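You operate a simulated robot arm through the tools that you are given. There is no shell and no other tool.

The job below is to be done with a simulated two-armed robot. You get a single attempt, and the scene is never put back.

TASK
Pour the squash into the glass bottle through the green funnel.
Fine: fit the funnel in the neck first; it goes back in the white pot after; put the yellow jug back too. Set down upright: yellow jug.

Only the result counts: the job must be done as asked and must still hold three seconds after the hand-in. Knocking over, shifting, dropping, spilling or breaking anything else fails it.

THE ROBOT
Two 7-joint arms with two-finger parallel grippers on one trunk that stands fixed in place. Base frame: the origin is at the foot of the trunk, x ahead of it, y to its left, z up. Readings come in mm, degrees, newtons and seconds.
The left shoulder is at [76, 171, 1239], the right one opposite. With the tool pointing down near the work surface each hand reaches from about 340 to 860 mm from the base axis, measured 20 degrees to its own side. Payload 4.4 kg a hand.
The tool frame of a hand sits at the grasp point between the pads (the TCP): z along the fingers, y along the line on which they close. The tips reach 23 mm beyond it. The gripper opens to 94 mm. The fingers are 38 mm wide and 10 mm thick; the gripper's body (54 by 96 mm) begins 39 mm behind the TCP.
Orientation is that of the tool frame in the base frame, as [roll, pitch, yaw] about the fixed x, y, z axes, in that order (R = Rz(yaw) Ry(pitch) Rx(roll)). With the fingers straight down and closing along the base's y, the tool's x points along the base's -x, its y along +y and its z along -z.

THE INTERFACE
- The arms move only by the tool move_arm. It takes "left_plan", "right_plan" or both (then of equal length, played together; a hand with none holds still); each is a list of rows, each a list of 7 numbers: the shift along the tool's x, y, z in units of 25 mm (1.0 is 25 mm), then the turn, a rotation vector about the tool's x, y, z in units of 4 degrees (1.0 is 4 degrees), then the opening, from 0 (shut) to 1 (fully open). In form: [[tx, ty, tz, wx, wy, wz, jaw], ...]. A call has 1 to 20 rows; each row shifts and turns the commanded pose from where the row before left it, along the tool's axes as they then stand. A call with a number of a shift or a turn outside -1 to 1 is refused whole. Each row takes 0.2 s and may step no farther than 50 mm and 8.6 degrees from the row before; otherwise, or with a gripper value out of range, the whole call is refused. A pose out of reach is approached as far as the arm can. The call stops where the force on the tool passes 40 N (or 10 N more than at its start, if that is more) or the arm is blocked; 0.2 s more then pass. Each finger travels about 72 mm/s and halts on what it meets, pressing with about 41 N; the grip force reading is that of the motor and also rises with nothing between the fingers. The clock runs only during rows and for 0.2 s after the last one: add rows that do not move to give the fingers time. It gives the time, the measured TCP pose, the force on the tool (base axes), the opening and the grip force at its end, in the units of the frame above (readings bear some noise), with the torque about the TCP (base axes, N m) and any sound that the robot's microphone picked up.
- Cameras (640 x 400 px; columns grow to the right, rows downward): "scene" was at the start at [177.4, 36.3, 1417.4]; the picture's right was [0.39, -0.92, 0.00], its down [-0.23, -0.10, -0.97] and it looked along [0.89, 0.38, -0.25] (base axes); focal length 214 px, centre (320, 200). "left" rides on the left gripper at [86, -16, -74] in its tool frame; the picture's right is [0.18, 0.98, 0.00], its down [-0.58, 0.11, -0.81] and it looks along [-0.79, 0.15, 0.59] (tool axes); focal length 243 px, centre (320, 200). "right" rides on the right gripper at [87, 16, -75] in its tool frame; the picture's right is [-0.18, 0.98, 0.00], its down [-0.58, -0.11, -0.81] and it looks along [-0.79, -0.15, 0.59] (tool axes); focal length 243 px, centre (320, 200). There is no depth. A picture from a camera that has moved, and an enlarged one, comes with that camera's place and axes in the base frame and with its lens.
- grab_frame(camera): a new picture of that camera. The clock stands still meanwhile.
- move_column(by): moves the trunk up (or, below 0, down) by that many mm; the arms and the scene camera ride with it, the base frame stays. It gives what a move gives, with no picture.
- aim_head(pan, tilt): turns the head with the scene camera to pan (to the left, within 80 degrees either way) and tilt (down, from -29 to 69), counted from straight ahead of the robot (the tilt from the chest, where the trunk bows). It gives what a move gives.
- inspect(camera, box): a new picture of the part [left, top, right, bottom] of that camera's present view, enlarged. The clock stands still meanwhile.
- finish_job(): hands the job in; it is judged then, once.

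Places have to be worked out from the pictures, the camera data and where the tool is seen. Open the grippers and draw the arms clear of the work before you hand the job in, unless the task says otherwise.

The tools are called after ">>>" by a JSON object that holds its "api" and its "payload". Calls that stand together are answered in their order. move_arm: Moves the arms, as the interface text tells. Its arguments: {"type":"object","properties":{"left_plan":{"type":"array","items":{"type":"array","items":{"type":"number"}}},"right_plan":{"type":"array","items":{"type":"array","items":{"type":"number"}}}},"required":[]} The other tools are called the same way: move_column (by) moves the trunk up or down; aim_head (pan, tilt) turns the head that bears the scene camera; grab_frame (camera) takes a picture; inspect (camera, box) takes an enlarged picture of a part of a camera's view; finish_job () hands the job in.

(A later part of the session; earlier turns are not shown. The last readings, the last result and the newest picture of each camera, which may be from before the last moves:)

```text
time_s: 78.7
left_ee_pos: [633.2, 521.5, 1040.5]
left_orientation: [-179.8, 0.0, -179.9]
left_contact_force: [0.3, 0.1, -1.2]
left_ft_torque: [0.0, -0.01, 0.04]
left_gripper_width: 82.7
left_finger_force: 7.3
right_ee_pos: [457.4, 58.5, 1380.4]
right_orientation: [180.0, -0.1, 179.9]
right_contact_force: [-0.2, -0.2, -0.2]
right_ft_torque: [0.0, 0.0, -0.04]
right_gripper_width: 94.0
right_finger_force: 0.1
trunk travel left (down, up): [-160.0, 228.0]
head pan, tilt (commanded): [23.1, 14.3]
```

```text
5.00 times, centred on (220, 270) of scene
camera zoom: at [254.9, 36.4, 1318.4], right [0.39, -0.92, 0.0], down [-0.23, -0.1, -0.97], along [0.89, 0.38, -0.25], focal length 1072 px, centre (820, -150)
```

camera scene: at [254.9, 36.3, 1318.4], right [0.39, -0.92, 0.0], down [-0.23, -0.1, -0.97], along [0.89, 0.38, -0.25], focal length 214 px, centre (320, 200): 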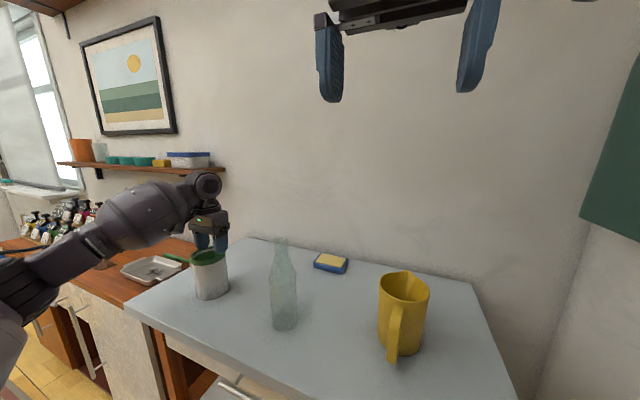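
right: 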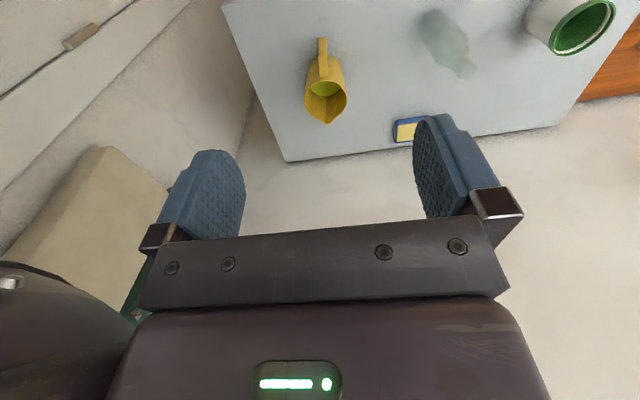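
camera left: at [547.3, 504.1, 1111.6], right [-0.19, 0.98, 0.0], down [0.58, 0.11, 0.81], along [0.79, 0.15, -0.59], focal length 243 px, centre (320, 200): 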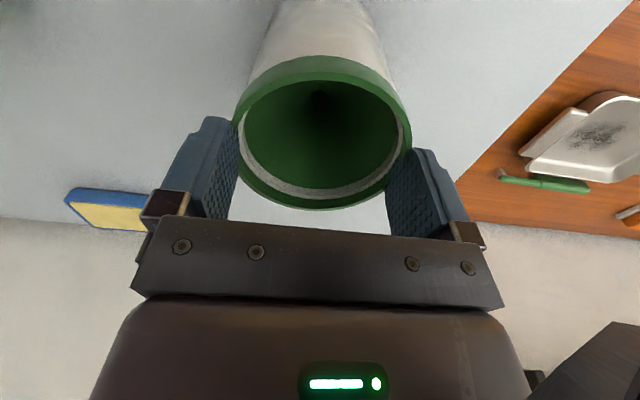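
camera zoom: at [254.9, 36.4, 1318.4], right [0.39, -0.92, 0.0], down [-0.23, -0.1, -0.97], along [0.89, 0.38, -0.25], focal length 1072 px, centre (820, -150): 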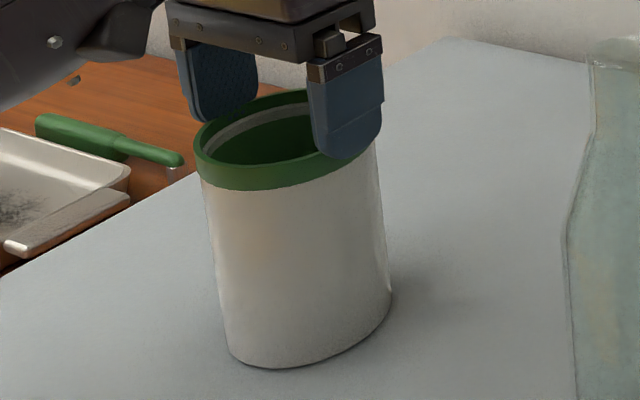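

The pads slid up the funnel with this light grip, so friction is the limit. I go back down to 8 mm depth and use full force, which I haven't yet tried at this depth.

>>> {"api": "move_arm", "payload": {"left_plan": [[0, 0, 0, 0, 0, 0, 1], [0, 0, 0, 0, 0, 0, 1], [0, 0, 0.16, 0, 0, 0, 1], [0, 0, 0, 0, 0, 0, 1], [0, 0, 0, 0, 0, 0, 0.9], [0, 0, 0, 0, 0, 0, 0.88], [0, 0, 0, 0, 0, 0, 0.86], [0, 0, 0, 0, 0, 0, 0.84], [0, 0, 0, 0, 0, 0, 0.84], [0, 0, -0.04, 0, 0, 0, 0.84], [0, 0, -0.04, 0, 0, 0, 0.84], [0, 0, -0.04, 0, 0, 0, 0.84], [0, 0, 0, 0, 0, 0, 0.84]]}}

>>> {"api": "inspect", "payload": {"camera": "left", "box": [210, 40, 430, 220]}}

>>> {"api": "inspect", "payload": {"camera": "scene", "box": [180, 230, 260, 310]}}

```text
time_s: 81.5
left_ee_pos: [633.4, 521.3, 1038.7]
left_orientation: [-179.7, -0.2, -179.9]
left_contact_force: [0.0, -0.1, -6.4]
left_ft_torque: [0.01, 0.01, -0.02]
left_gripper_width: 81.7
left_finger_force: 40.7
right_ee_pos: [457.3, 58.5, 1380.3]
right_orientation: [-180.0, -0.1, -180.0]
right_contact_force: [-0.2, -0.6, 0.1]
right_ft_torque: [0.01, 0.0, -0.01]
right_gripper_width: 93.9
right_finger_force: 0.1
trunk travel left (down, up): [-160.0, 228.0]
head pan, tilt (commanded): [23.1, 14.3]
```

```text
2.22 times, centred on (320, 130) of left
camera zoom: at [548.0, 504.5, 1112.7], right [-0.19, 0.98, 0.0], down [0.58, 0.11, 0.81], along [0.79, 0.15, -0.59], focal length 539 px, centre (320, 356)
```

zoom: 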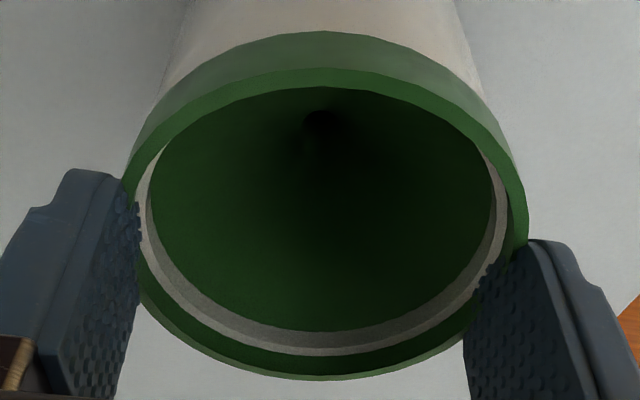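

```text
5.00 times, centred on (220, 270) of scene
camera zoom: at [255.4, 36.8, 1318.2], right [0.39, -0.92, 0.0], down [-0.23, -0.1, -0.97], along [0.89, 0.38, -0.25], focal length 1072 px, centre (820, -150)
```

zoom: 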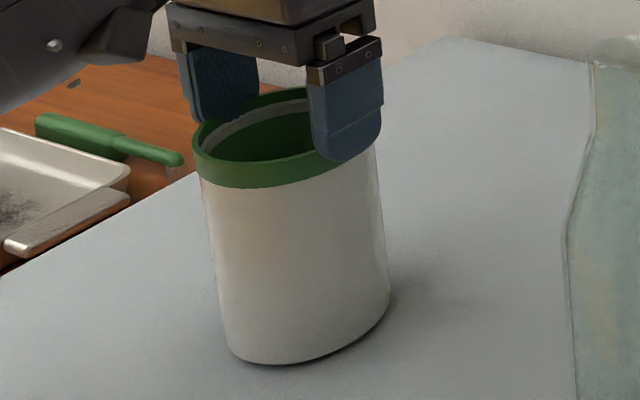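

Pot and funnel came up together (6.4 N). I use this: I slowly loosen the squeeze so the heavier pot slips the 2 mm back to the table while the light funnel stays in the pads.

>>> {"api": "move_arm", "payload": {"left_plan": [[0, 0, 0, 0, 0, 0, 0.85], [0, 0, 0, 0, 0, 0, 0.855], [0, 0, 0, 0, 0, 0, 0.86], [0, 0, 0, 0, 0, 0, 0.86]]}}

>>> {"api": "inspect", "payload": {"camera": "left", "box": [210, 40, 430, 220]}}

```text
time_s: 82.5
left_ee_pos: [633.3, 520.5, 1039.2]
left_orientation: [-179.9, 0.0, -180.0]
left_contact_force: [0.2, 0.5, -1.2]
left_ft_torque: [0.0, 0.01, -0.02]
left_gripper_width: 82.4
left_finger_force: 16.4
right_ee_pos: [455.9, 57.9, 1379.7]
right_orientation: [-180.0, -0.1, -179.9]
right_contact_force: [-0.4, -0.9, -1.4]
right_ft_torque: [-0.01, 0.03, -0.01]
right_gripper_width: 94.1
right_finger_force: 0.2
trunk travel left (down, up): [-160.0, 228.0]
head pan, tilt (commanded): [23.1, 14.3]
```

```text
2.22 times, centred on (320, 130) of left
camera zoom: at [547.6, 504.1, 1113.5], right [-0.19, 0.98, 0.0], down [0.58, 0.11, 0.81], along [0.79, 0.15, -0.59], focal length 539 px, centre (320, 356)
```

zoom: 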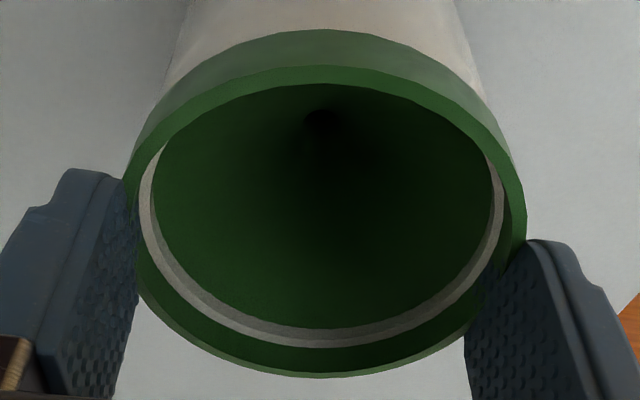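

It worked: the load fell to ~1 N and the funnel stayed level, 2 mm up. To get a deeper hold, I repeat this from a greater depth: set down, grip at ~11.5 mm with full force, and lift 4 mm.

>>> {"api": "move_arm", "payload": {"left_plan": [[0, 0, 0.08, 0, 0, 0, 0.86], [0, 0, 0, 0, 0, 0, 1], [0, 0, 0, 0, 0, 0, 1], [0, 0, 0.1, 0, 0, 0, 1], [0, 0, 0.08, 0, 0, 0, 1], [0, 0, 0, 0, 0, 0, 1], [0, 0, 0, 0, 0, 0, 0.9], [0, 0, 0, 0, 0, 0, 0.88], [0, 0, 0, 0, 0, 0, 0.86], [0, 0, 0, 0, 0, 0, 0.84], [0, 0, 0, 0, 0, 0, 0.84], [0, 0, -0.06, 0, 0, 0, 0.84], [0, 0, -0.06, 0, 0, 0, 0.84], [0, 0, -0.04, 0, 0, 0, 0.84], [0, 0, 0, 0, 0, 0, 0.84]]}}

>>> {"api": "inspect", "payload": {"camera": "left", "box": [210, 40, 430, 220]}}

>>> {"api": "inspect", "payload": {"camera": "scene", "box": [180, 230, 260, 310]}}

```text
time_s: 85.7
left_ee_pos: [634.1, 520.8, 1036.7]
left_orientation: [-179.8, -0.1, -179.8]
left_contact_force: [1.1, 0.5, -6.4]
left_ft_torque: [0.02, -0.02, 0.02]
left_gripper_width: 81.7
left_finger_force: 40.6
right_ee_pos: [456.6, 58.9, 1380.3]
right_orientation: [-179.9, -0.1, -180.0]
right_contact_force: [-0.6, -0.2, -0.4]
right_ft_torque: [-0.01, -0.01, 0.01]
right_gripper_width: 94.3
right_finger_force: 0.0
trunk travel left (down, up): [-160.0, 228.0]
head pan, tilt (commanded): [23.1, 14.3]
```

```text
2.22 times, centred on (320, 130) of left
camera zoom: at [548.0, 504.5, 1110.4], right [-0.19, 0.98, 0.0], down [0.58, 0.11, 0.81], along [0.79, 0.15, -0.59], focal length 539 px, centre (320, 356)
```

zoom: 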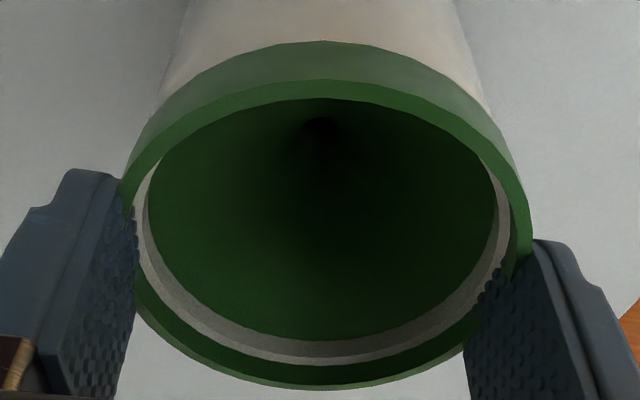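

```text
5.00 times, centred on (220, 270) of scene
camera zoom: at [255.4, 36.7, 1318.2], right [0.39, -0.92, 0.0], down [-0.23, -0.1, -0.97], along [0.89, 0.38, -0.25], focal length 1072 px, centre (820, -150)
```

zoom: 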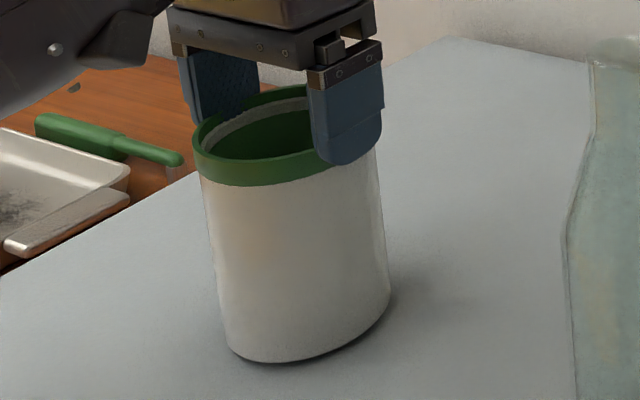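

Both are up ~3.5 mm. I loosen slowly again and watch the load drop.

>>> {"api": "move_arm", "payload": {"left_plan": [[0, 0, 0, 0, 0, 0, 0.85], [0, 0, 0, 0, 0, 0, 0.855], [0, 0, 0, 0, 0, 0, 0.86], [0, 0, 0, 0, 0, 0, 0.86]]}}

>>> {"api": "inspect", "payload": {"camera": "left", "box": [210, 40, 430, 220]}}

```text
time_s: 86.7
left_ee_pos: [634.0, 520.3, 1037.1]
left_orientation: [-179.9, -0.1, -179.9]
left_contact_force: [1.9, 1.7, 0.9]
left_ft_torque: [0.11, 0.03, -0.06]
left_gripper_width: 81.9
left_finger_force: 16.3
right_ee_pos: [456.5, 57.5, 1380.8]
right_orientation: [180.0, -0.1, 180.0]
right_contact_force: [0.1, -0.6, -0.9]
right_ft_torque: [-0.01, 0.01, -0.02]
right_gripper_width: 93.9
right_finger_force: 0.1
trunk travel left (down, up): [-160.0, 228.0]
head pan, tilt (commanded): [23.1, 14.3]
```

```text
2.22 times, centred on (320, 130) of left
camera zoom: at [547.5, 504.2, 1111.2], right [-0.19, 0.98, 0.0], down [0.58, 0.11, 0.81], along [0.79, 0.15, -0.59], focal length 539 px, centre (320, 356)
```

zoom: 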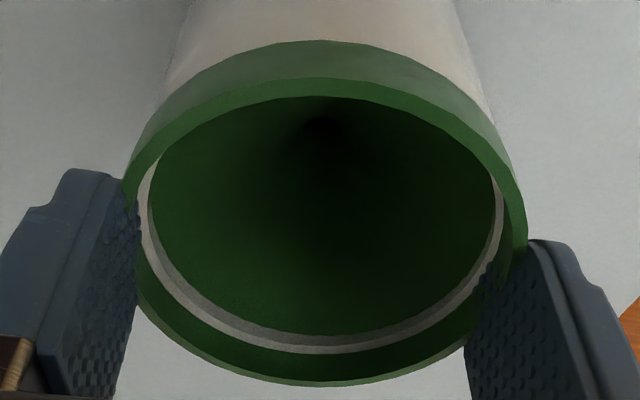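

The pot is down (load ~0) while the funnel stays ~2.7 mm up with about 10 mm of pad overlap. I tighten to full force and lift 4 mm.

>>> {"api": "move_arm", "payload": {"left_plan": [[0, 0, -0.03, 0, 0, 0, 0.86], [0, 0, 0, 0, 0, 0, 0.85], [0, 0, 0, 0, 0, 0, 0.84], [0, 0, -0.04, 0, 0, 0, 0.84], [0, 0, -0.04, 0, 0, 0, 0.84], [0, 0, -0.04, 0, 0, 0, 0.84], [0, 0, 0, 0, 0, 0, 0.84]]}}

>>> {"api": "inspect", "payload": {"camera": "left", "box": [210, 40, 430, 220]}}

>>> {"api": "inspect", "payload": {"camera": "scene", "box": [180, 230, 260, 310]}}

```text
time_s: 88.3
left_ee_pos: [634.1, 520.5, 1039.8]
left_orientation: [-179.8, -0.1, -179.9]
left_contact_force: [-0.6, 0.9, -6.2]
left_ft_torque: [0.03, 0.01, -0.01]
left_gripper_width: 81.4
left_finger_force: 41.0
right_ee_pos: [456.8, 58.5, 1380.6]
right_orientation: [-180.0, -0.2, 180.0]
right_contact_force: [0.2, 0.4, -0.3]
right_ft_torque: [0.01, 0.01, 0.0]
right_gripper_width: 94.2
right_finger_force: 0.0
trunk travel left (down, up): [-160.0, 228.0]
head pan, tilt (commanded): [23.1, 14.3]
```

```text
2.22 times, centred on (320, 130) of left
camera zoom: at [548.1, 504.6, 1114.1], right [-0.19, 0.98, 0.0], down [0.58, 0.11, 0.81], along [0.79, 0.15, -0.59], focal length 539 px, centre (320, 356)
```

zoom: 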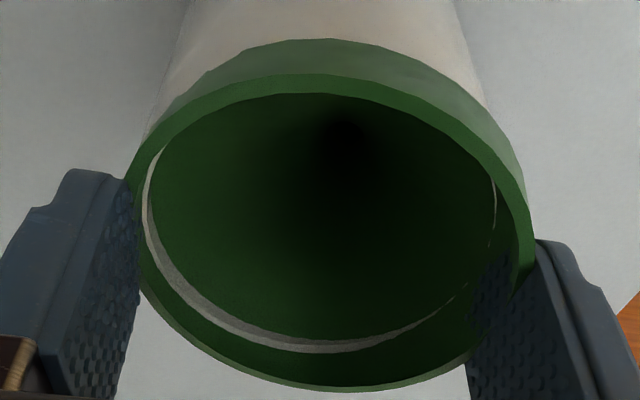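

```text
5.00 times, centred on (220, 270) of scene
camera zoom: at [255.4, 36.7, 1318.2], right [0.39, -0.92, 0.0], down [-0.23, -0.1, -0.97], along [0.89, 0.38, -0.25], focal length 1072 px, centre (820, -150)
```

zoom: 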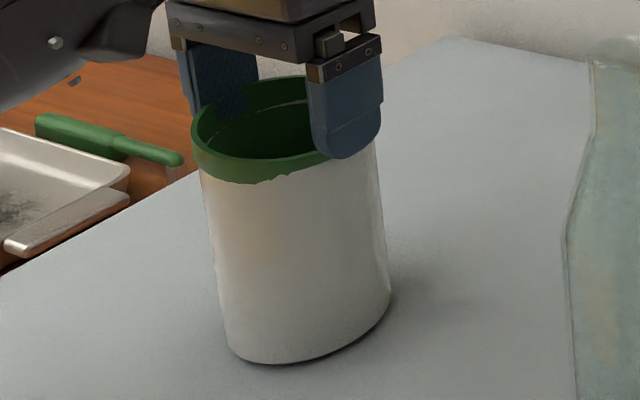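

The pads still caught the pot's edge a little (6 N). I repeat the loosening so the pot drops the last ~2 mm relative to the funnel.

>>> {"api": "move_arm", "payload": {"left_plan": [[0, 0, 0, 0, 0, 0, 0.85], [0, 0, 0, 0, 0, 0, 0.855], [0, 0, 0, 0, 0, 0, 0.86], [0, 0, 0, 0, 0, 0, 0.86]]}}

>>> {"api": "inspect", "payload": {"camera": "left", "box": [210, 40, 430, 220]}}

>>> {"api": "inspect", "payload": {"camera": "scene", "box": [180, 230, 260, 310]}}

```text
time_s: 89.3
left_ee_pos: [633.9, 520.0, 1040.8]
left_orientation: [-179.9, 0.0, -179.9]
left_contact_force: [0.5, -0.7, -0.1]
left_ft_torque: [-0.01, 0.0, 0.0]
left_gripper_width: 81.8
left_finger_force: 15.8
right_ee_pos: [454.2, 59.3, 1380.4]
right_orientation: [-180.0, -0.1, 180.0]
right_contact_force: [-0.2, 0.6, 0.1]
right_ft_torque: [-0.02, -0.03, 0.02]
right_gripper_width: 93.9
right_finger_force: 0.1
trunk travel left (down, up): [-160.0, 228.0]
head pan, tilt (commanded): [23.1, 14.3]
```

```text
2.22 times, centred on (320, 130) of left
camera zoom: at [547.7, 504.2, 1114.9], right [-0.19, 0.98, 0.0], down [0.58, 0.11, 0.81], along [0.79, 0.15, -0.59], focal length 539 px, centre (320, 356)
```

zoom: 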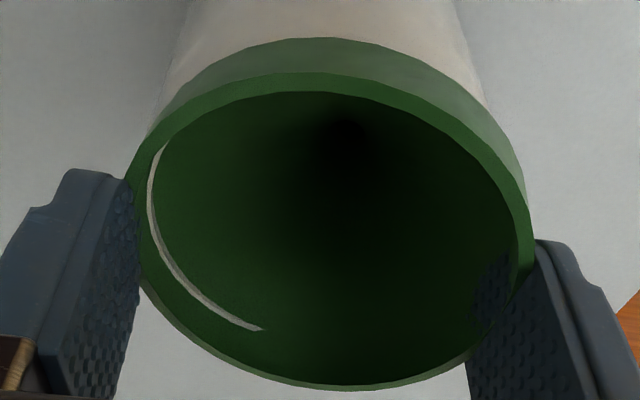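

```text
5.00 times, centred on (220, 270) of scene
camera zoom: at [254.9, 36.3, 1318.4], right [0.39, -0.92, 0.0], down [-0.23, -0.1, -0.97], along [0.89, 0.38, -0.25], focal length 1072 px, centre (820, -150)
```

zoom: 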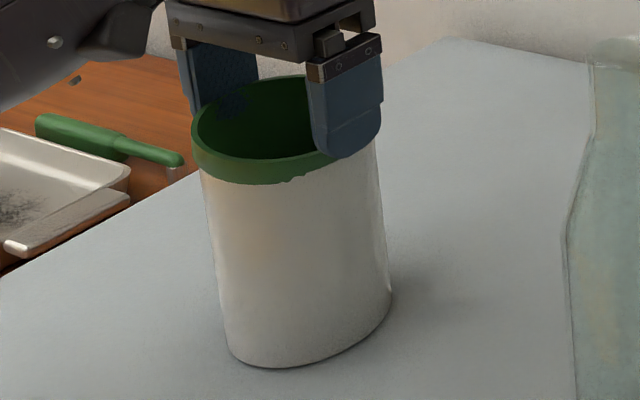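

The pot is on the table, the funnel is ~7 mm up in the pads (leaning a few degrees), and the pad tips are above the pot's rim. I tighten fully and lift 5 mm.

>>> {"api": "move_arm", "payload": {"left_plan": [[0, 0, 0, 0, 0, 0, 0.85], [0, 0, 0, 0, 0, 0, 0.84], [0, 0, -0.04, 0, 0, 0, 0.84], [0, 0, -0.06, 0, 0, 0, 0.84], [0, 0, -0.1, 0, 0, 0, 0.84], [0, 0, 0, 0, 0, 0, 0.84]]}}

>>> {"api": "inspect", "payload": {"camera": "left", "box": [210, 40, 430, 220]}}

>>> {"api": "inspect", "payload": {"camera": "scene", "box": [180, 230, 260, 310]}}

```text
time_s: 90.7
left_ee_pos: [633.5, 521.0, 1045.9]
left_orientation: [-179.8, 0.0, -179.9]
left_contact_force: [1.0, -0.5, 0.2]
left_ft_torque: [-0.04, 0.01, 0.0]
left_gripper_width: 80.2
left_finger_force: 40.9
right_ee_pos: [456.3, 57.0, 1380.3]
right_orientation: [-180.0, -0.1, 179.9]
right_contact_force: [-0.3, 0.3, -0.2]
right_ft_torque: [0.0, 0.02, 0.0]
right_gripper_width: 94.0
right_finger_force: 0.0
trunk travel left (down, up): [-160.0, 228.0]
head pan, tilt (commanded): [23.1, 14.3]
```

```text
2.22 times, centred on (320, 130) of left
camera zoom: at [547.8, 504.4, 1119.9], right [-0.19, 0.98, 0.0], down [0.58, 0.11, 0.81], along [0.79, 0.15, -0.59], focal length 539 px, centre (320, 356)
```

zoom: 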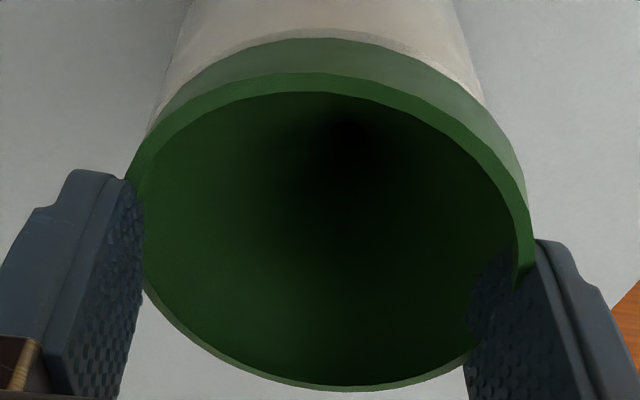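

```text
5.00 times, centred on (220, 270) of scene
camera zoom: at [254.9, 36.4, 1318.4], right [0.39, -0.92, 0.0], down [-0.23, -0.1, -0.97], along [0.89, 0.38, -0.25], focal length 1072 px, centre (820, -150)
```

zoom: 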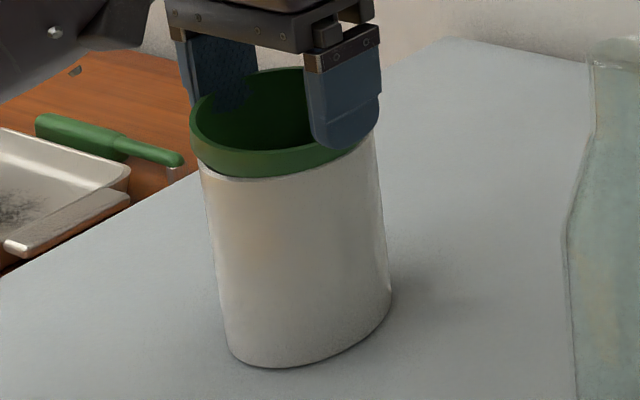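

The funnel is now clear of the pot's rim and moving with the hand. I keep lifting steadily, 40 mm more, and check again.

>>> {"api": "move_arm", "payload": {"left_plan": [[0, 0, -0.1, 0, 0, 0, 0.84], [0, 0, -0.2, 0, 0, 0, 0.84], [0, 0, -0.3, 0, 0, 0, 0.84], [0, 0, -0.3, 0, 0, 0, 0.84], [0, 0, -0.3, 0, 0, 0, 0.84], [0, 0, -0.3, 0, 0, 0, 0.84], [0, 0, -0.1, 0, 0, 0, 0.84], [0, 0, 0, 0, 0, 0, 0.84]]}}

>>> {"api": "grab_frame", "payload": {"camera": "left"}}

>>> {"api": "inspect", "payload": {"camera": "scene", "box": [170, 190, 270, 310]}}

```text
time_s: 92.5
left_ee_pos: [633.3, 521.3, 1085.6]
left_orientation: [-179.9, 0.1, -179.9]
left_contact_force: [0.7, -1.1, -0.2]
left_ft_torque: [0.0, -0.02, 0.0]
left_gripper_width: 80.5
left_finger_force: 41.3
right_ee_pos: [456.2, 58.0, 1381.6]
right_orientation: [180.0, 0.0, 179.9]
right_contact_force: [-0.3, -0.4, -0.4]
right_ft_torque: [-0.01, -0.01, 0.02]
right_gripper_width: 94.1
right_finger_force: 0.0
trunk travel left (down, up): [-160.0, 228.0]
head pan, tilt (commanded): [23.1, 14.3]
```

```text
taken
camera left: at [547.4, 504.5, 1159.9], right [-0.19, 0.98, 0.0], down [0.58, 0.11, 0.81], along [0.79, 0.15, -0.59], focal length 243 px, centre (320, 200)
```

left: 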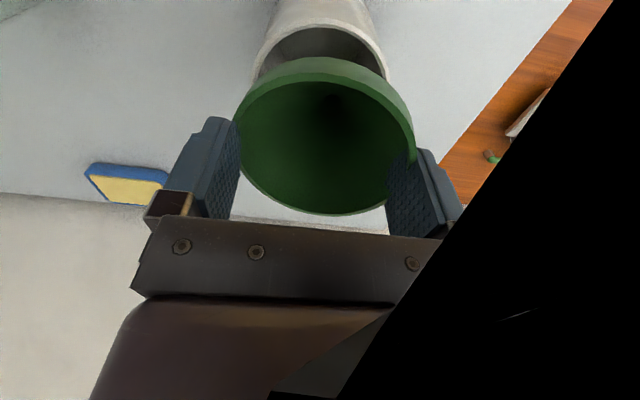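

```text
3.33 times, centred on (220, 250) of scene
camera zoom: at [254.9, 36.3, 1318.4], right [0.39, -0.92, 0.0], down [-0.23, -0.1, -0.97], along [0.89, 0.38, -0.25], focal length 715 px, centre (653, 33)
```

zoom: 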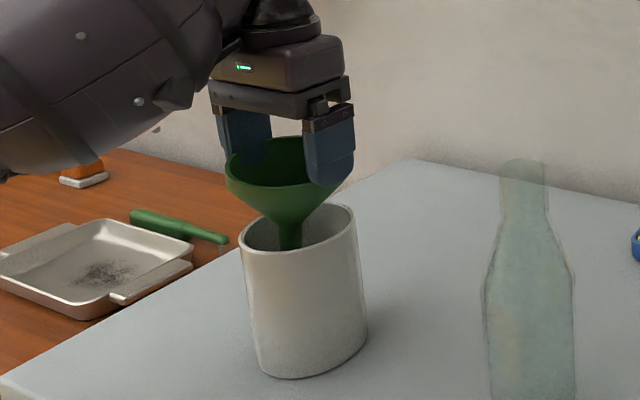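

The funnel is out of its seat and hanging in the gripper. I lift another 80 mm so the stem clears the pot, then look at its whole shape.

>>> {"api": "move_arm", "payload": {"left_plan": [[0, 0, -0.3, 0, 0, 0, 0.84], [0, 0, -0.4, 0, 0, 0, 0.84], [0, 0, -0.4, 0, 0, 0, 0.84], [0, 0, -0.4, 0, 0, 0, 0.84], [0, 0, -0.4, 0, 0, 0, 0.84], [0, 0, -0.4, 0, 0, 0, 0.84], [0, 0, -0.4, 0, 0, 0, 0.84], [0, 0, -0.4, 0, 0, 0, 0.84], [0, 0, -0.2, 0, 0, 0, 0.84], [0, 0, 0, 0, 0, 0, 0.84]]}}

>>> {"api": "grab_frame", "payload": {"camera": "scene"}}

>>> {"api": "inspect", "payload": {"camera": "scene", "box": [160, 160, 300, 310]}}

```text
time_s: 94.7
left_ee_pos: [634.1, 520.9, 1168.6]
left_orientation: [-179.9, 0.1, -179.9]
left_contact_force: [-1.1, -0.6, 0.0]
left_ft_torque: [-0.01, 0.0, 0.04]
left_gripper_width: 80.4
left_finger_force: 41.2
right_ee_pos: [455.8, 58.8, 1380.1]
right_orientation: [-179.9, 0.0, 180.0]
right_contact_force: [-0.3, -0.9, 0.5]
right_ft_torque: [0.01, 0.02, 0.0]
right_gripper_width: 94.3
right_finger_force: 0.0
trunk travel left (down, up): [-160.0, 228.0]
head pan, tilt (commanded): [23.1, 14.3]
```

```text
taken
camera scene: at [255.0, 36.4, 1318.4], right [0.39, -0.92, 0.0], down [-0.23, -0.1, -0.97], along [0.89, 0.38, -0.25], focal length 214 px, centre (320, 200)
```

scene: 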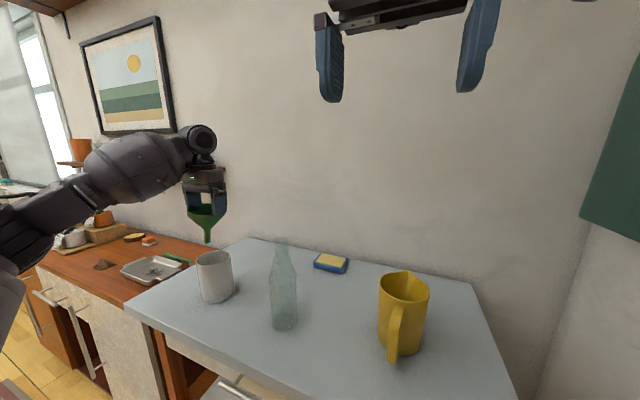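

```text
2.67 times, centred on (230, 235) of scene
camera zoom: at [255.0, 36.4, 1318.4], right [0.39, -0.92, 0.0], down [-0.23, -0.1, -0.97], along [0.89, 0.38, -0.25], focal length 572 px, centre (560, 107)
```

zoom: 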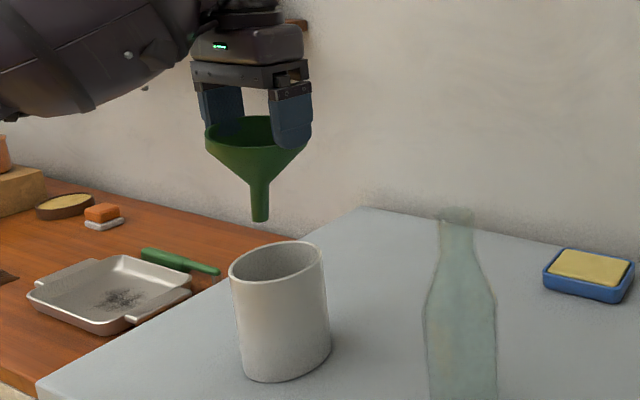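

The funnel is fully out. I zoom in to measure the stem tip relative to the hand and the tilt, and also the bottle's mouth from this camera position.

>>> {"api": "inspect", "payload": {"camera": "scene", "box": [172, 180, 252, 250]}}

>>> {"api": "inspect", "payload": {"camera": "scene", "box": [252, 230, 316, 340]}}

>>> {"api": "inspect", "payload": {"camera": "scene", "box": [266, 232, 298, 252]}}

>>> {"api": "grab_frame", "payload": {"camera": "left"}}

```text
5.71 times, centred on (212, 215) of scene
camera zoom: at [255.0, 36.4, 1318.4], right [0.39, -0.92, 0.0], down [-0.23, -0.1, -0.97], along [0.89, 0.38, -0.25], focal length 1226 px, centre (937, 114)
```

zoom: 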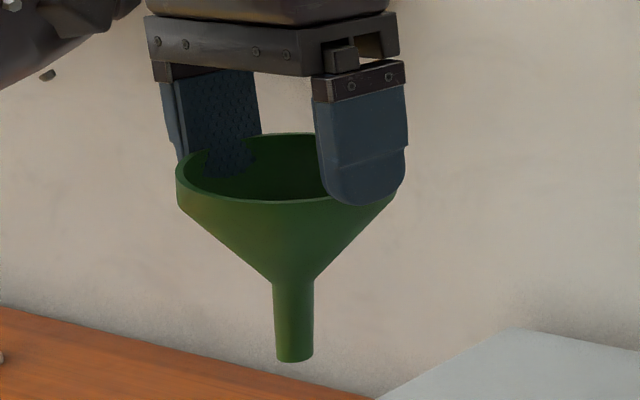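

```text
3.64 times, centred on (284, 285) of scene
camera zoom: at [255.0, 36.4, 1318.4], right [0.39, -0.92, 0.0], down [-0.23, -0.1, -0.97], along [0.89, 0.38, -0.25], focal length 780 px, centre (451, -109)
```

zoom: 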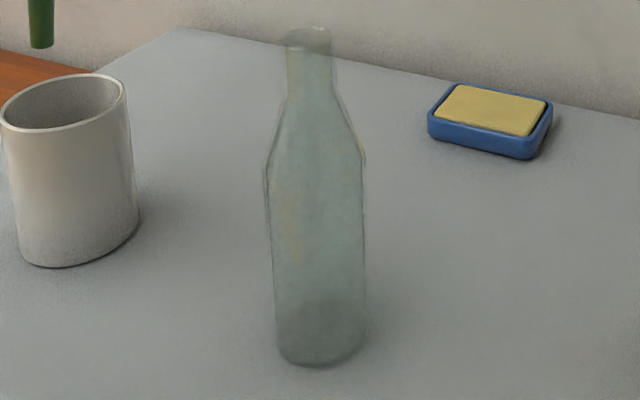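

```text
16.00 times, centred on (282, 242) of scene
camera zoom: at [255.0, 36.4, 1318.4], right [0.39, -0.92, 0.0], down [-0.23, -0.1, -0.97], along [0.89, 0.38, -0.25], focal length 3432 px, centre (928, -472)
```

zoom: 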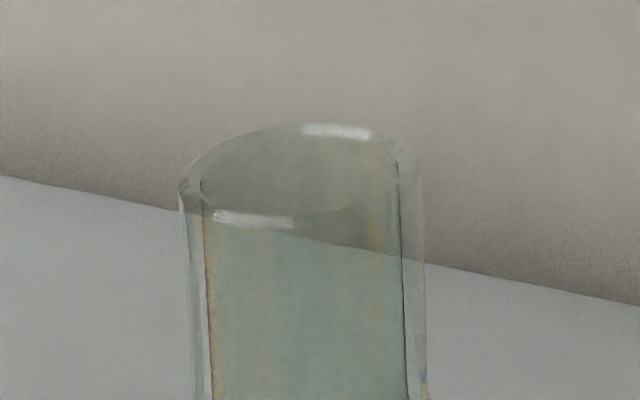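

```text
taken
camera left: at [547.9, 504.9, 1242.1], right [-0.19, 0.98, 0.0], down [0.58, 0.11, 0.81], along [0.79, 0.15, -0.59], focal length 243 px, centre (320, 200)
```

left: 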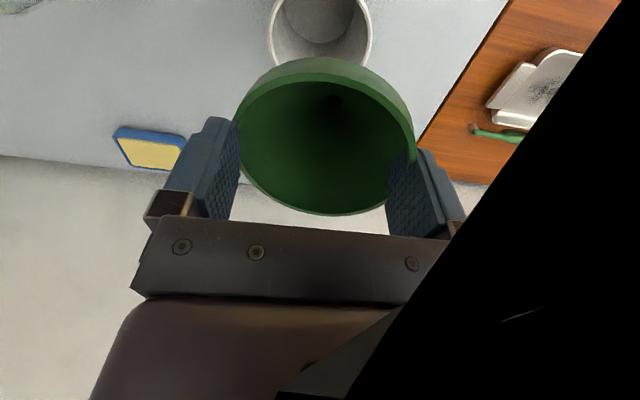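

The stem (≈17 mm wide, ≈40 mm long) should fit the ≈27 mm neck; the tip is ~108 mm below the hand and leans about 10 mm to +y. I check the right wrist camera to get a second bearing on the bottle mouth.

>>> {"api": "grab_frame", "payload": {"camera": "right"}}

>>> {"api": "inspect", "payload": {"camera": "right", "box": [400, 0, 560, 100]}}

```text
taken
camera right: at [369.0, 74.2, 1455.6], right [0.18, 0.98, 0.0], down [0.58, -0.11, 0.81], along [0.79, -0.15, -0.59], focal length 243 px, centre (320, 200)
```

right: 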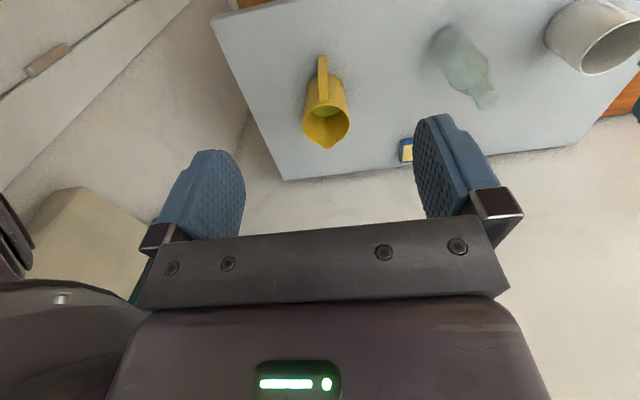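

```text
4.00 times, centred on (480, 50) of right
camera zoom: at [369.0, 74.2, 1455.6], right [0.18, 0.98, 0.0], down [0.58, -0.11, 0.81], along [0.79, -0.15, -0.59], focal length 970 px, centre (-320, 800)
```

zoom: 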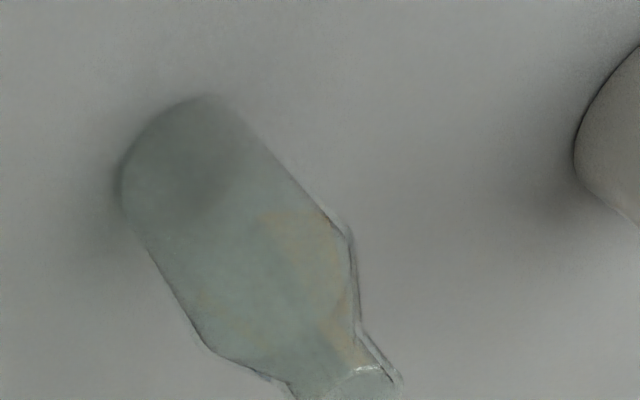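

I zoom onto the bottle's mouth in the right camera.

>>> {"api": "inspect", "payload": {"camera": "right", "box": [456, 75, 520, 115]}}

>>> {"api": "inspect", "payload": {"camera": "right", "box": [290, 40, 370, 160]}}

```text
10.00 times, centred on (488, 95) of right
camera zoom: at [369.0, 74.2, 1455.6], right [0.18, 0.98, 0.0], down [0.58, -0.11, 0.81], along [0.79, -0.15, -0.59], focal length 2426 px, centre (-1360, 1250)
```

zoom: 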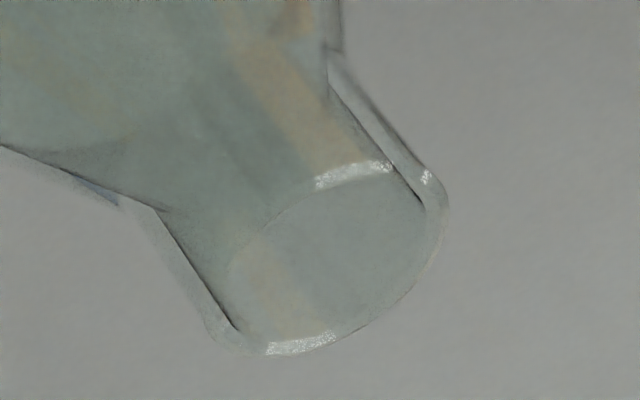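

```text
3.33 times, centred on (330, 100) of right
camera zoom: at [369.0, 74.2, 1455.6], right [0.18, 0.98, 0.0], down [0.58, -0.11, 0.81], along [0.79, -0.15, -0.59], focal length 809 px, centre (287, 533)
```

zoom: 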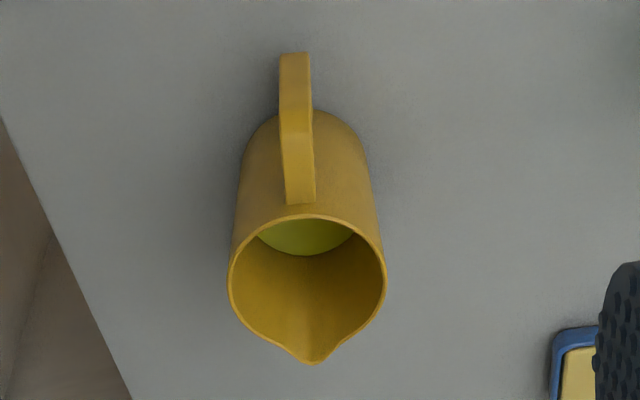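

The bottle mouth comes out at about [624, 288, 1114] from the two head-camera positions. I zoom into the funnel from the wrist to judge its tilt before moving.

>>> {"api": "inspect", "payload": {"camera": "left", "box": [270, 60, 390, 140]}}

>>> {"api": "inspect", "payload": {"camera": "left", "box": [220, 40, 430, 225]}}

```text
5.00 times, centred on (330, 100) of left
camera zoom: at [547.9, 504.9, 1242.1], right [-0.19, 0.98, 0.0], down [0.58, 0.11, 0.81], along [0.79, 0.15, -0.59], focal length 1213 px, centre (270, 700)
```

zoom: 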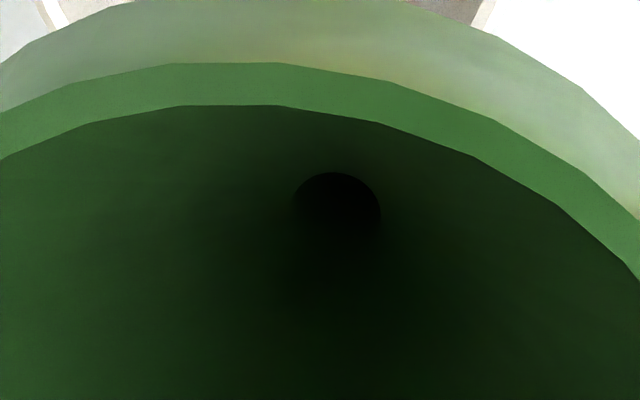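

```text
2.16 times, centred on (325, 132) of left
camera zoom: at [547.9, 504.9, 1242.1], right [-0.19, 0.98, 0.0], down [0.58, 0.11, 0.81], along [0.79, 0.15, -0.59], focal length 525 px, centre (309, 346)
```

zoom: 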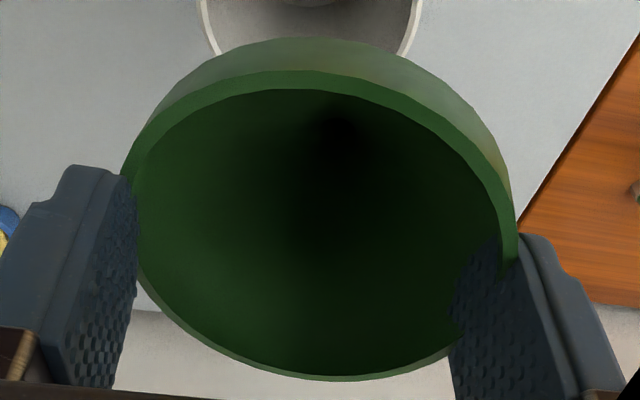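

The funnel leans about 7.5° (tip towards +y) and 2.6° (tip towards the robot). I raise it, rotate the hand to bring the funnel upright, and at the same time move the right hand away to -y.

>>> {"api": "move_arm", "payload": {"left_plan": [[0, 0, -0.65, 0.37, -0.13, 0, 0.84], [0, 0, -0.65, 0.37, -0.13, 0, 0.84], [0, 0, -0.65, 0.37, -0.13, 0, 0.84], [0, 0, -0.65, 0.37, -0.13, 0, 0.84], [0, 0, -0.65, 0.37, -0.13, 0, 0.84], [0, 0, 0, 0, 0, 0, 0.84], [0, 0, 0, 0, 0, 0, 0.84]], "right_plan": [[0, -1, 0, 0, 0, 0, 1], [0, -1, 0, 0, 0, 0, 1], [0, -1, 0, 0, 0, 0, 1], [0, -1, 0, 0, 0, 0, 1], [0, -1, 0, 0, 0, 0, 1], [0, -1, 0, 0, 0, 0, 1], [0, 0, 0, 0, 0, 0, 1]]}}

>>> {"api": "inspect", "payload": {"camera": "scene", "box": [172, 130, 252, 220]}}

>>> {"api": "inspect", "payload": {"camera": "left", "box": [220, 40, 430, 225]}}

```text
time_s: 96.5
left_ee_pos: [651.6, 565.4, 1213.6]
left_orientation: [-170.5, 1.2, -179.8]
left_contact_force: [1.5, 1.4, -2.8]
left_ft_torque: [-0.08, 0.06, -0.02]
left_gripper_width: 80.2
left_finger_force: 40.6
right_ee_pos: [463.8, 0.0, 1350.5]
right_orientation: [-174.7, -3.8, -173.0]
right_contact_force: [2.2, -0.8, -0.4]
right_ft_torque: [0.05, 0.14, 0.01]
right_gripper_width: 93.8
right_finger_force: 0.0
trunk travel left (down, up): [-160.0, 228.0]
head pan, tilt (commanded): [23.1, 14.3]
stopped in row 7 (left hand): the arm was blocked; the commanded pose is now the measured one
```

```text
4.44 times, centred on (212, 175) of scene
camera zoom: at [275.1, 78.6, 1309.8], right [0.39, -0.92, 0.03], down [-0.24, -0.13, -0.96], along [0.89, 0.37, -0.27], focal length 953 px, centre (800, 311)
```

zoom: 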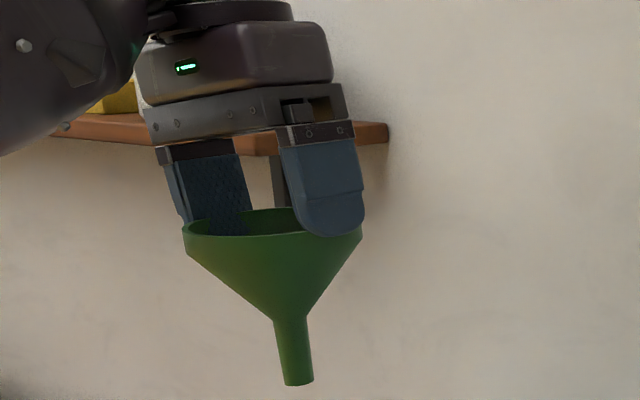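

```text
2.16 times, centred on (325, 132) of left
camera zoom: at [564.0, 560.4, 1287.6], right [-0.19, 0.97, -0.17], down [0.56, 0.24, 0.79], along [0.81, 0.05, -0.59], focal length 525 px, centre (309, 346)
```

zoom: 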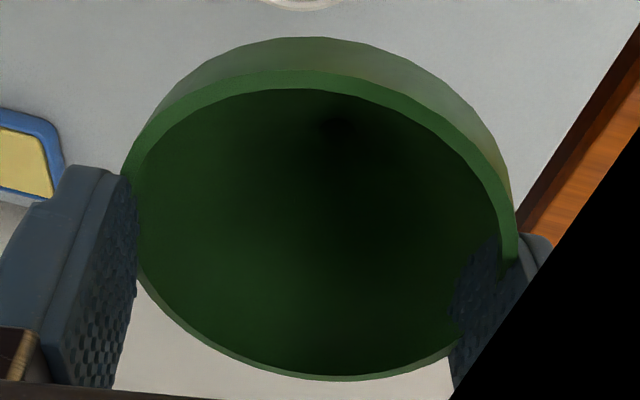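

The arm was blocked and the whole upper body has swayed (the head camera moved ~40 mm), so something is pressing. I look around from the head without moving the arms.

>>> {"api": "grab_frame", "payload": {"camera": "scene"}}

>>> {"api": "grab_frame", "payload": {"camera": "right"}}

>>> {"api": "grab_frame", "payload": {"camera": "left"}}

```text
taken
camera scene: at [275.1, 78.6, 1309.8], right [0.39, -0.92, 0.03], down [-0.24, -0.13, -0.96], along [0.89, 0.37, -0.27], focal length 214 px, centre (320, 200)
```

scene: 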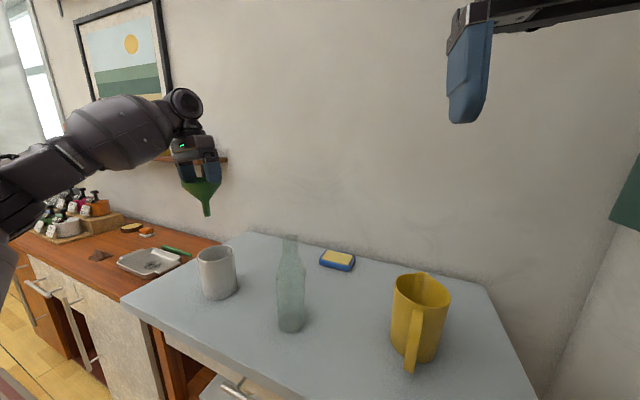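

```text
taken
camera right: at [379.5, 12.3, 1429.7], right [0.06, 0.99, -0.1], down [0.63, 0.04, 0.77], along [0.77, -0.11, -0.63], focal length 243 px, centre (320, 200)
```

right: 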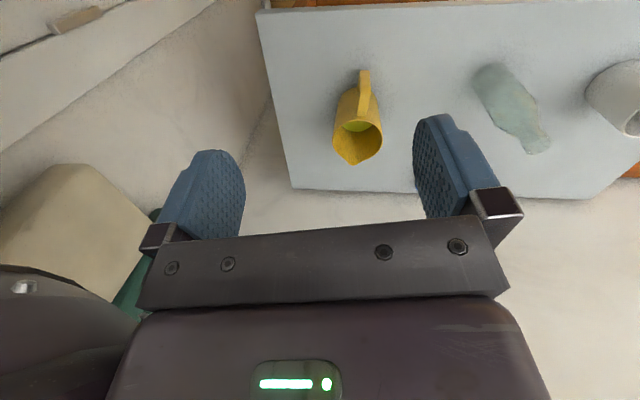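

```text
taken
camera left: at [564.0, 560.4, 1287.6], right [-0.19, 0.97, -0.17], down [0.56, 0.24, 0.79], along [0.81, 0.05, -0.59], focal length 243 px, centre (320, 200)
```

left: 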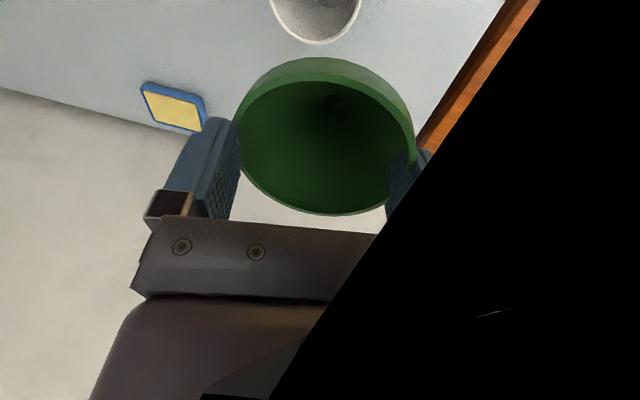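

The right hand got only to y = 0 and the upper body leans left, so the right arm most likely pressed against the right wall side. I move the right hand back towards +y in small steps to relieve it, keeping the left hand still.

>>> {"api": "move_arm", "payload": {"right_plan": [[0, 0.5, 0, 0, 0, 0, 1], [0, 0.5, 0, 0, 0, 0, 1], [0, 0, 0, 0, 0, 0, 1]]}}

>>> {"api": "grab_frame", "payload": {"camera": "scene"}}

```text
time_s: 97.5
left_ee_pos: [635.1, 549.2, 1236.1]
left_orientation: [-171.2, 2.4, -179.6]
left_contact_force: [0.4, 0.9, -1.5]
left_ft_torque: [-0.05, 0.02, 0.02]
left_gripper_width: 80.3
left_finger_force: 40.7
right_ee_pos: [442.5, 8.2, 1360.1]
right_orientation: [-175.3, -2.5, -173.0]
right_contact_force: [0.8, -0.4, 0.3]
right_ft_torque: [-0.01, 0.09, -0.04]
right_gripper_width: 94.0
right_finger_force: 0.0
trunk travel left (down, up): [-160.0, 228.0]
head pan, tilt (commanded): [23.1, 14.3]
stopped in row 3 (right hand): the arm was blocked; the commanded pose is now the measured one
```

```text
taken
camera scene: at [259.3, 62.6, 1317.0], right [0.39, -0.92, 0.02], down [-0.23, -0.12, -0.97], along [0.89, 0.37, -0.26], focal length 214 px, centre (320, 200)
```

scene: 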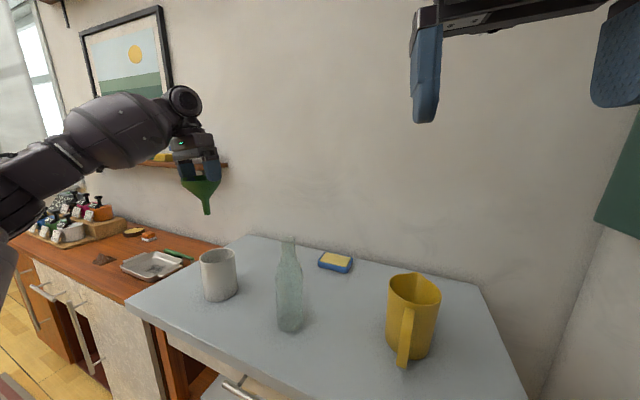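

The body is swinging back (camera y 78 → 63) but contact remains. I keep moving the right hand towards +y.

>>> {"api": "move_arm", "payload": {"right_plan": [[0, 0.6, 0, 0, 0, 0, 1], [0, 0.6, 0, 0, 0, 0, 1], [0, 0, 0, 0, 0, 0, 1], [0, 0, 0, 0, 0, 0, 1]]}}

>>> {"api": "grab_frame", "payload": {"camera": "scene"}}

```text
time_s: 98.5
left_ee_pos: [626.4, 533.6, 1249.4]
left_orientation: [-172.0, 3.1, -179.7]
left_contact_force: [0.8, -0.7, -0.9]
left_ft_torque: [0.0, 0.0, 0.06]
left_gripper_width: 80.0
left_finger_force: 41.2
right_ee_pos: [429.6, 16.7, 1363.6]
right_orientation: [-176.3, -1.5, -173.5]
right_contact_force: [0.1, -0.6, 0.2]
right_ft_torque: [0.13, -0.04, 0.03]
right_gripper_width: 93.8
right_finger_force: 0.1
trunk travel left (down, up): [-160.0, 228.0]
head pan, tilt (commanded): [23.1, 14.3]
```

```text
taken
camera scene: at [249.1, 45.8, 1320.3], right [0.39, -0.92, 0.01], down [-0.22, -0.1, -0.97], along [0.89, 0.38, -0.25], focal length 214 px, centre (320, 200)
```

scene: 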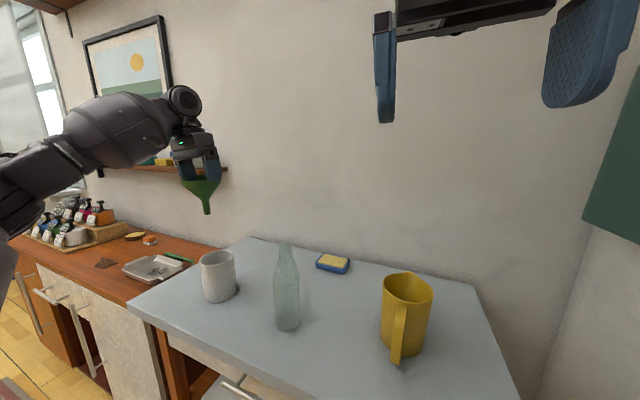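

The body has nearly returned and nothing is blocked now. I let it settle for a moment and read again.

>>> {"api": "move_arm", "payload": {"right_plan": [[0, 0.4, 0, 0, 0, 0, 1], [0, 0, 0, 0, 0, 0, 1], [0, 0, 0, 0, 0, 0, 1], [0, 0, 0, 0, 0, 0, 1], [0, 0, 0, 0, 0, 0, 1]]}}

>>> {"api": "grab_frame", "payload": {"camera": "scene"}}

```text
time_s: 99.7
left_ee_pos: [631.4, 528.2, 1247.5]
left_orientation: [-172.4, 2.5, -179.7]
left_contact_force: [0.0, 0.1, 0.9]
left_ft_torque: [0.0, -0.04, 0.02]
left_gripper_width: 80.1
left_finger_force: 41.4
right_ee_pos: [433.8, 19.7, 1358.9]
right_orientation: [-176.6, -2.0, -173.4]
right_contact_force: [-0.1, 0.5, 0.1]
right_ft_torque: [0.02, -0.02, -0.01]
right_gripper_width: 93.8
right_finger_force: 0.0
trunk travel left (down, up): [-160.0, 228.0]
head pan, tilt (commanded): [23.1, 14.3]
```

```text
taken
camera scene: at [255.1, 38.9, 1318.1], right [0.39, -0.92, 0.0], down [-0.23, -0.1, -0.97], along [0.89, 0.38, -0.25], focal length 214 px, centre (320, 200)
```

scene: 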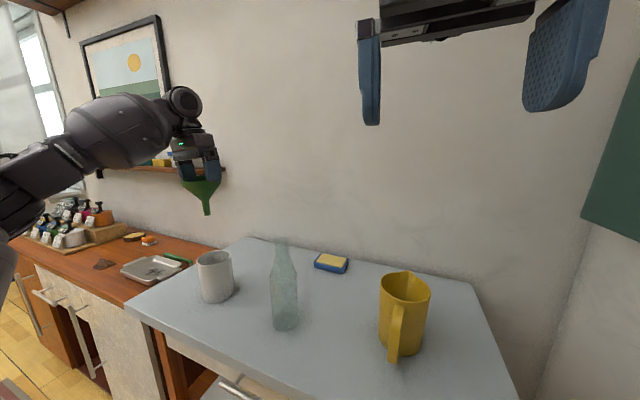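

The body is back in place and the table objects look unchanged. I zoom in on the funnel to check that it now hangs upright.

>>> {"api": "inspect", "payload": {"camera": "scene", "box": [172, 130, 252, 220]}}

>>> {"api": "inspect", "payload": {"camera": "scene", "box": [540, 0, 640, 240]}}

```text
4.44 times, centred on (212, 175) of scene
camera zoom: at [255.1, 38.9, 1318.1], right [0.39, -0.92, 0.0], down [-0.23, -0.1, -0.97], along [0.89, 0.38, -0.25], focal length 953 px, centre (800, 311)
```

zoom: 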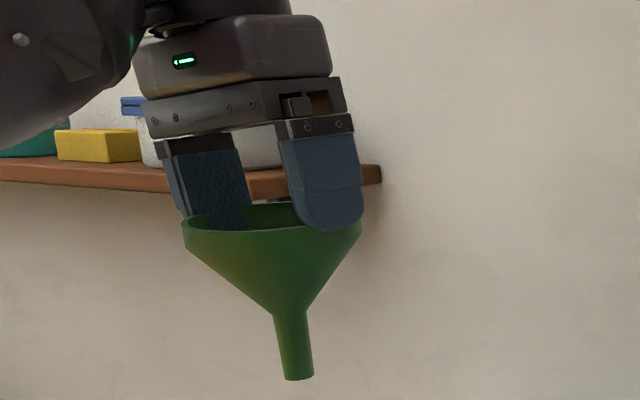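

```text
1.67 times, centred on (590, 120) of scene
camera zoom: at [255.1, 38.9, 1318.1], right [0.39, -0.92, 0.0], down [-0.23, -0.1, -0.97], along [0.89, 0.38, -0.25], focal length 358 px, centre (-130, 333)
```

zoom: 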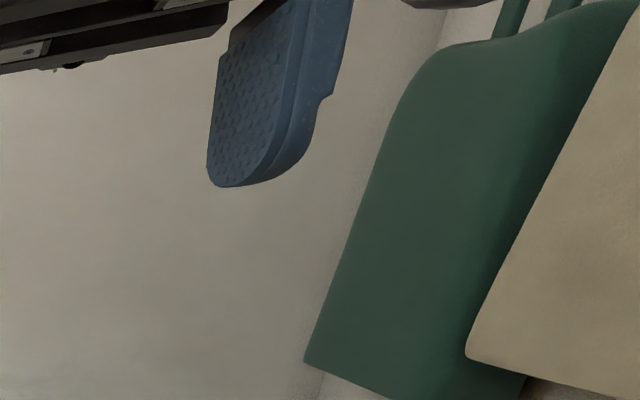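

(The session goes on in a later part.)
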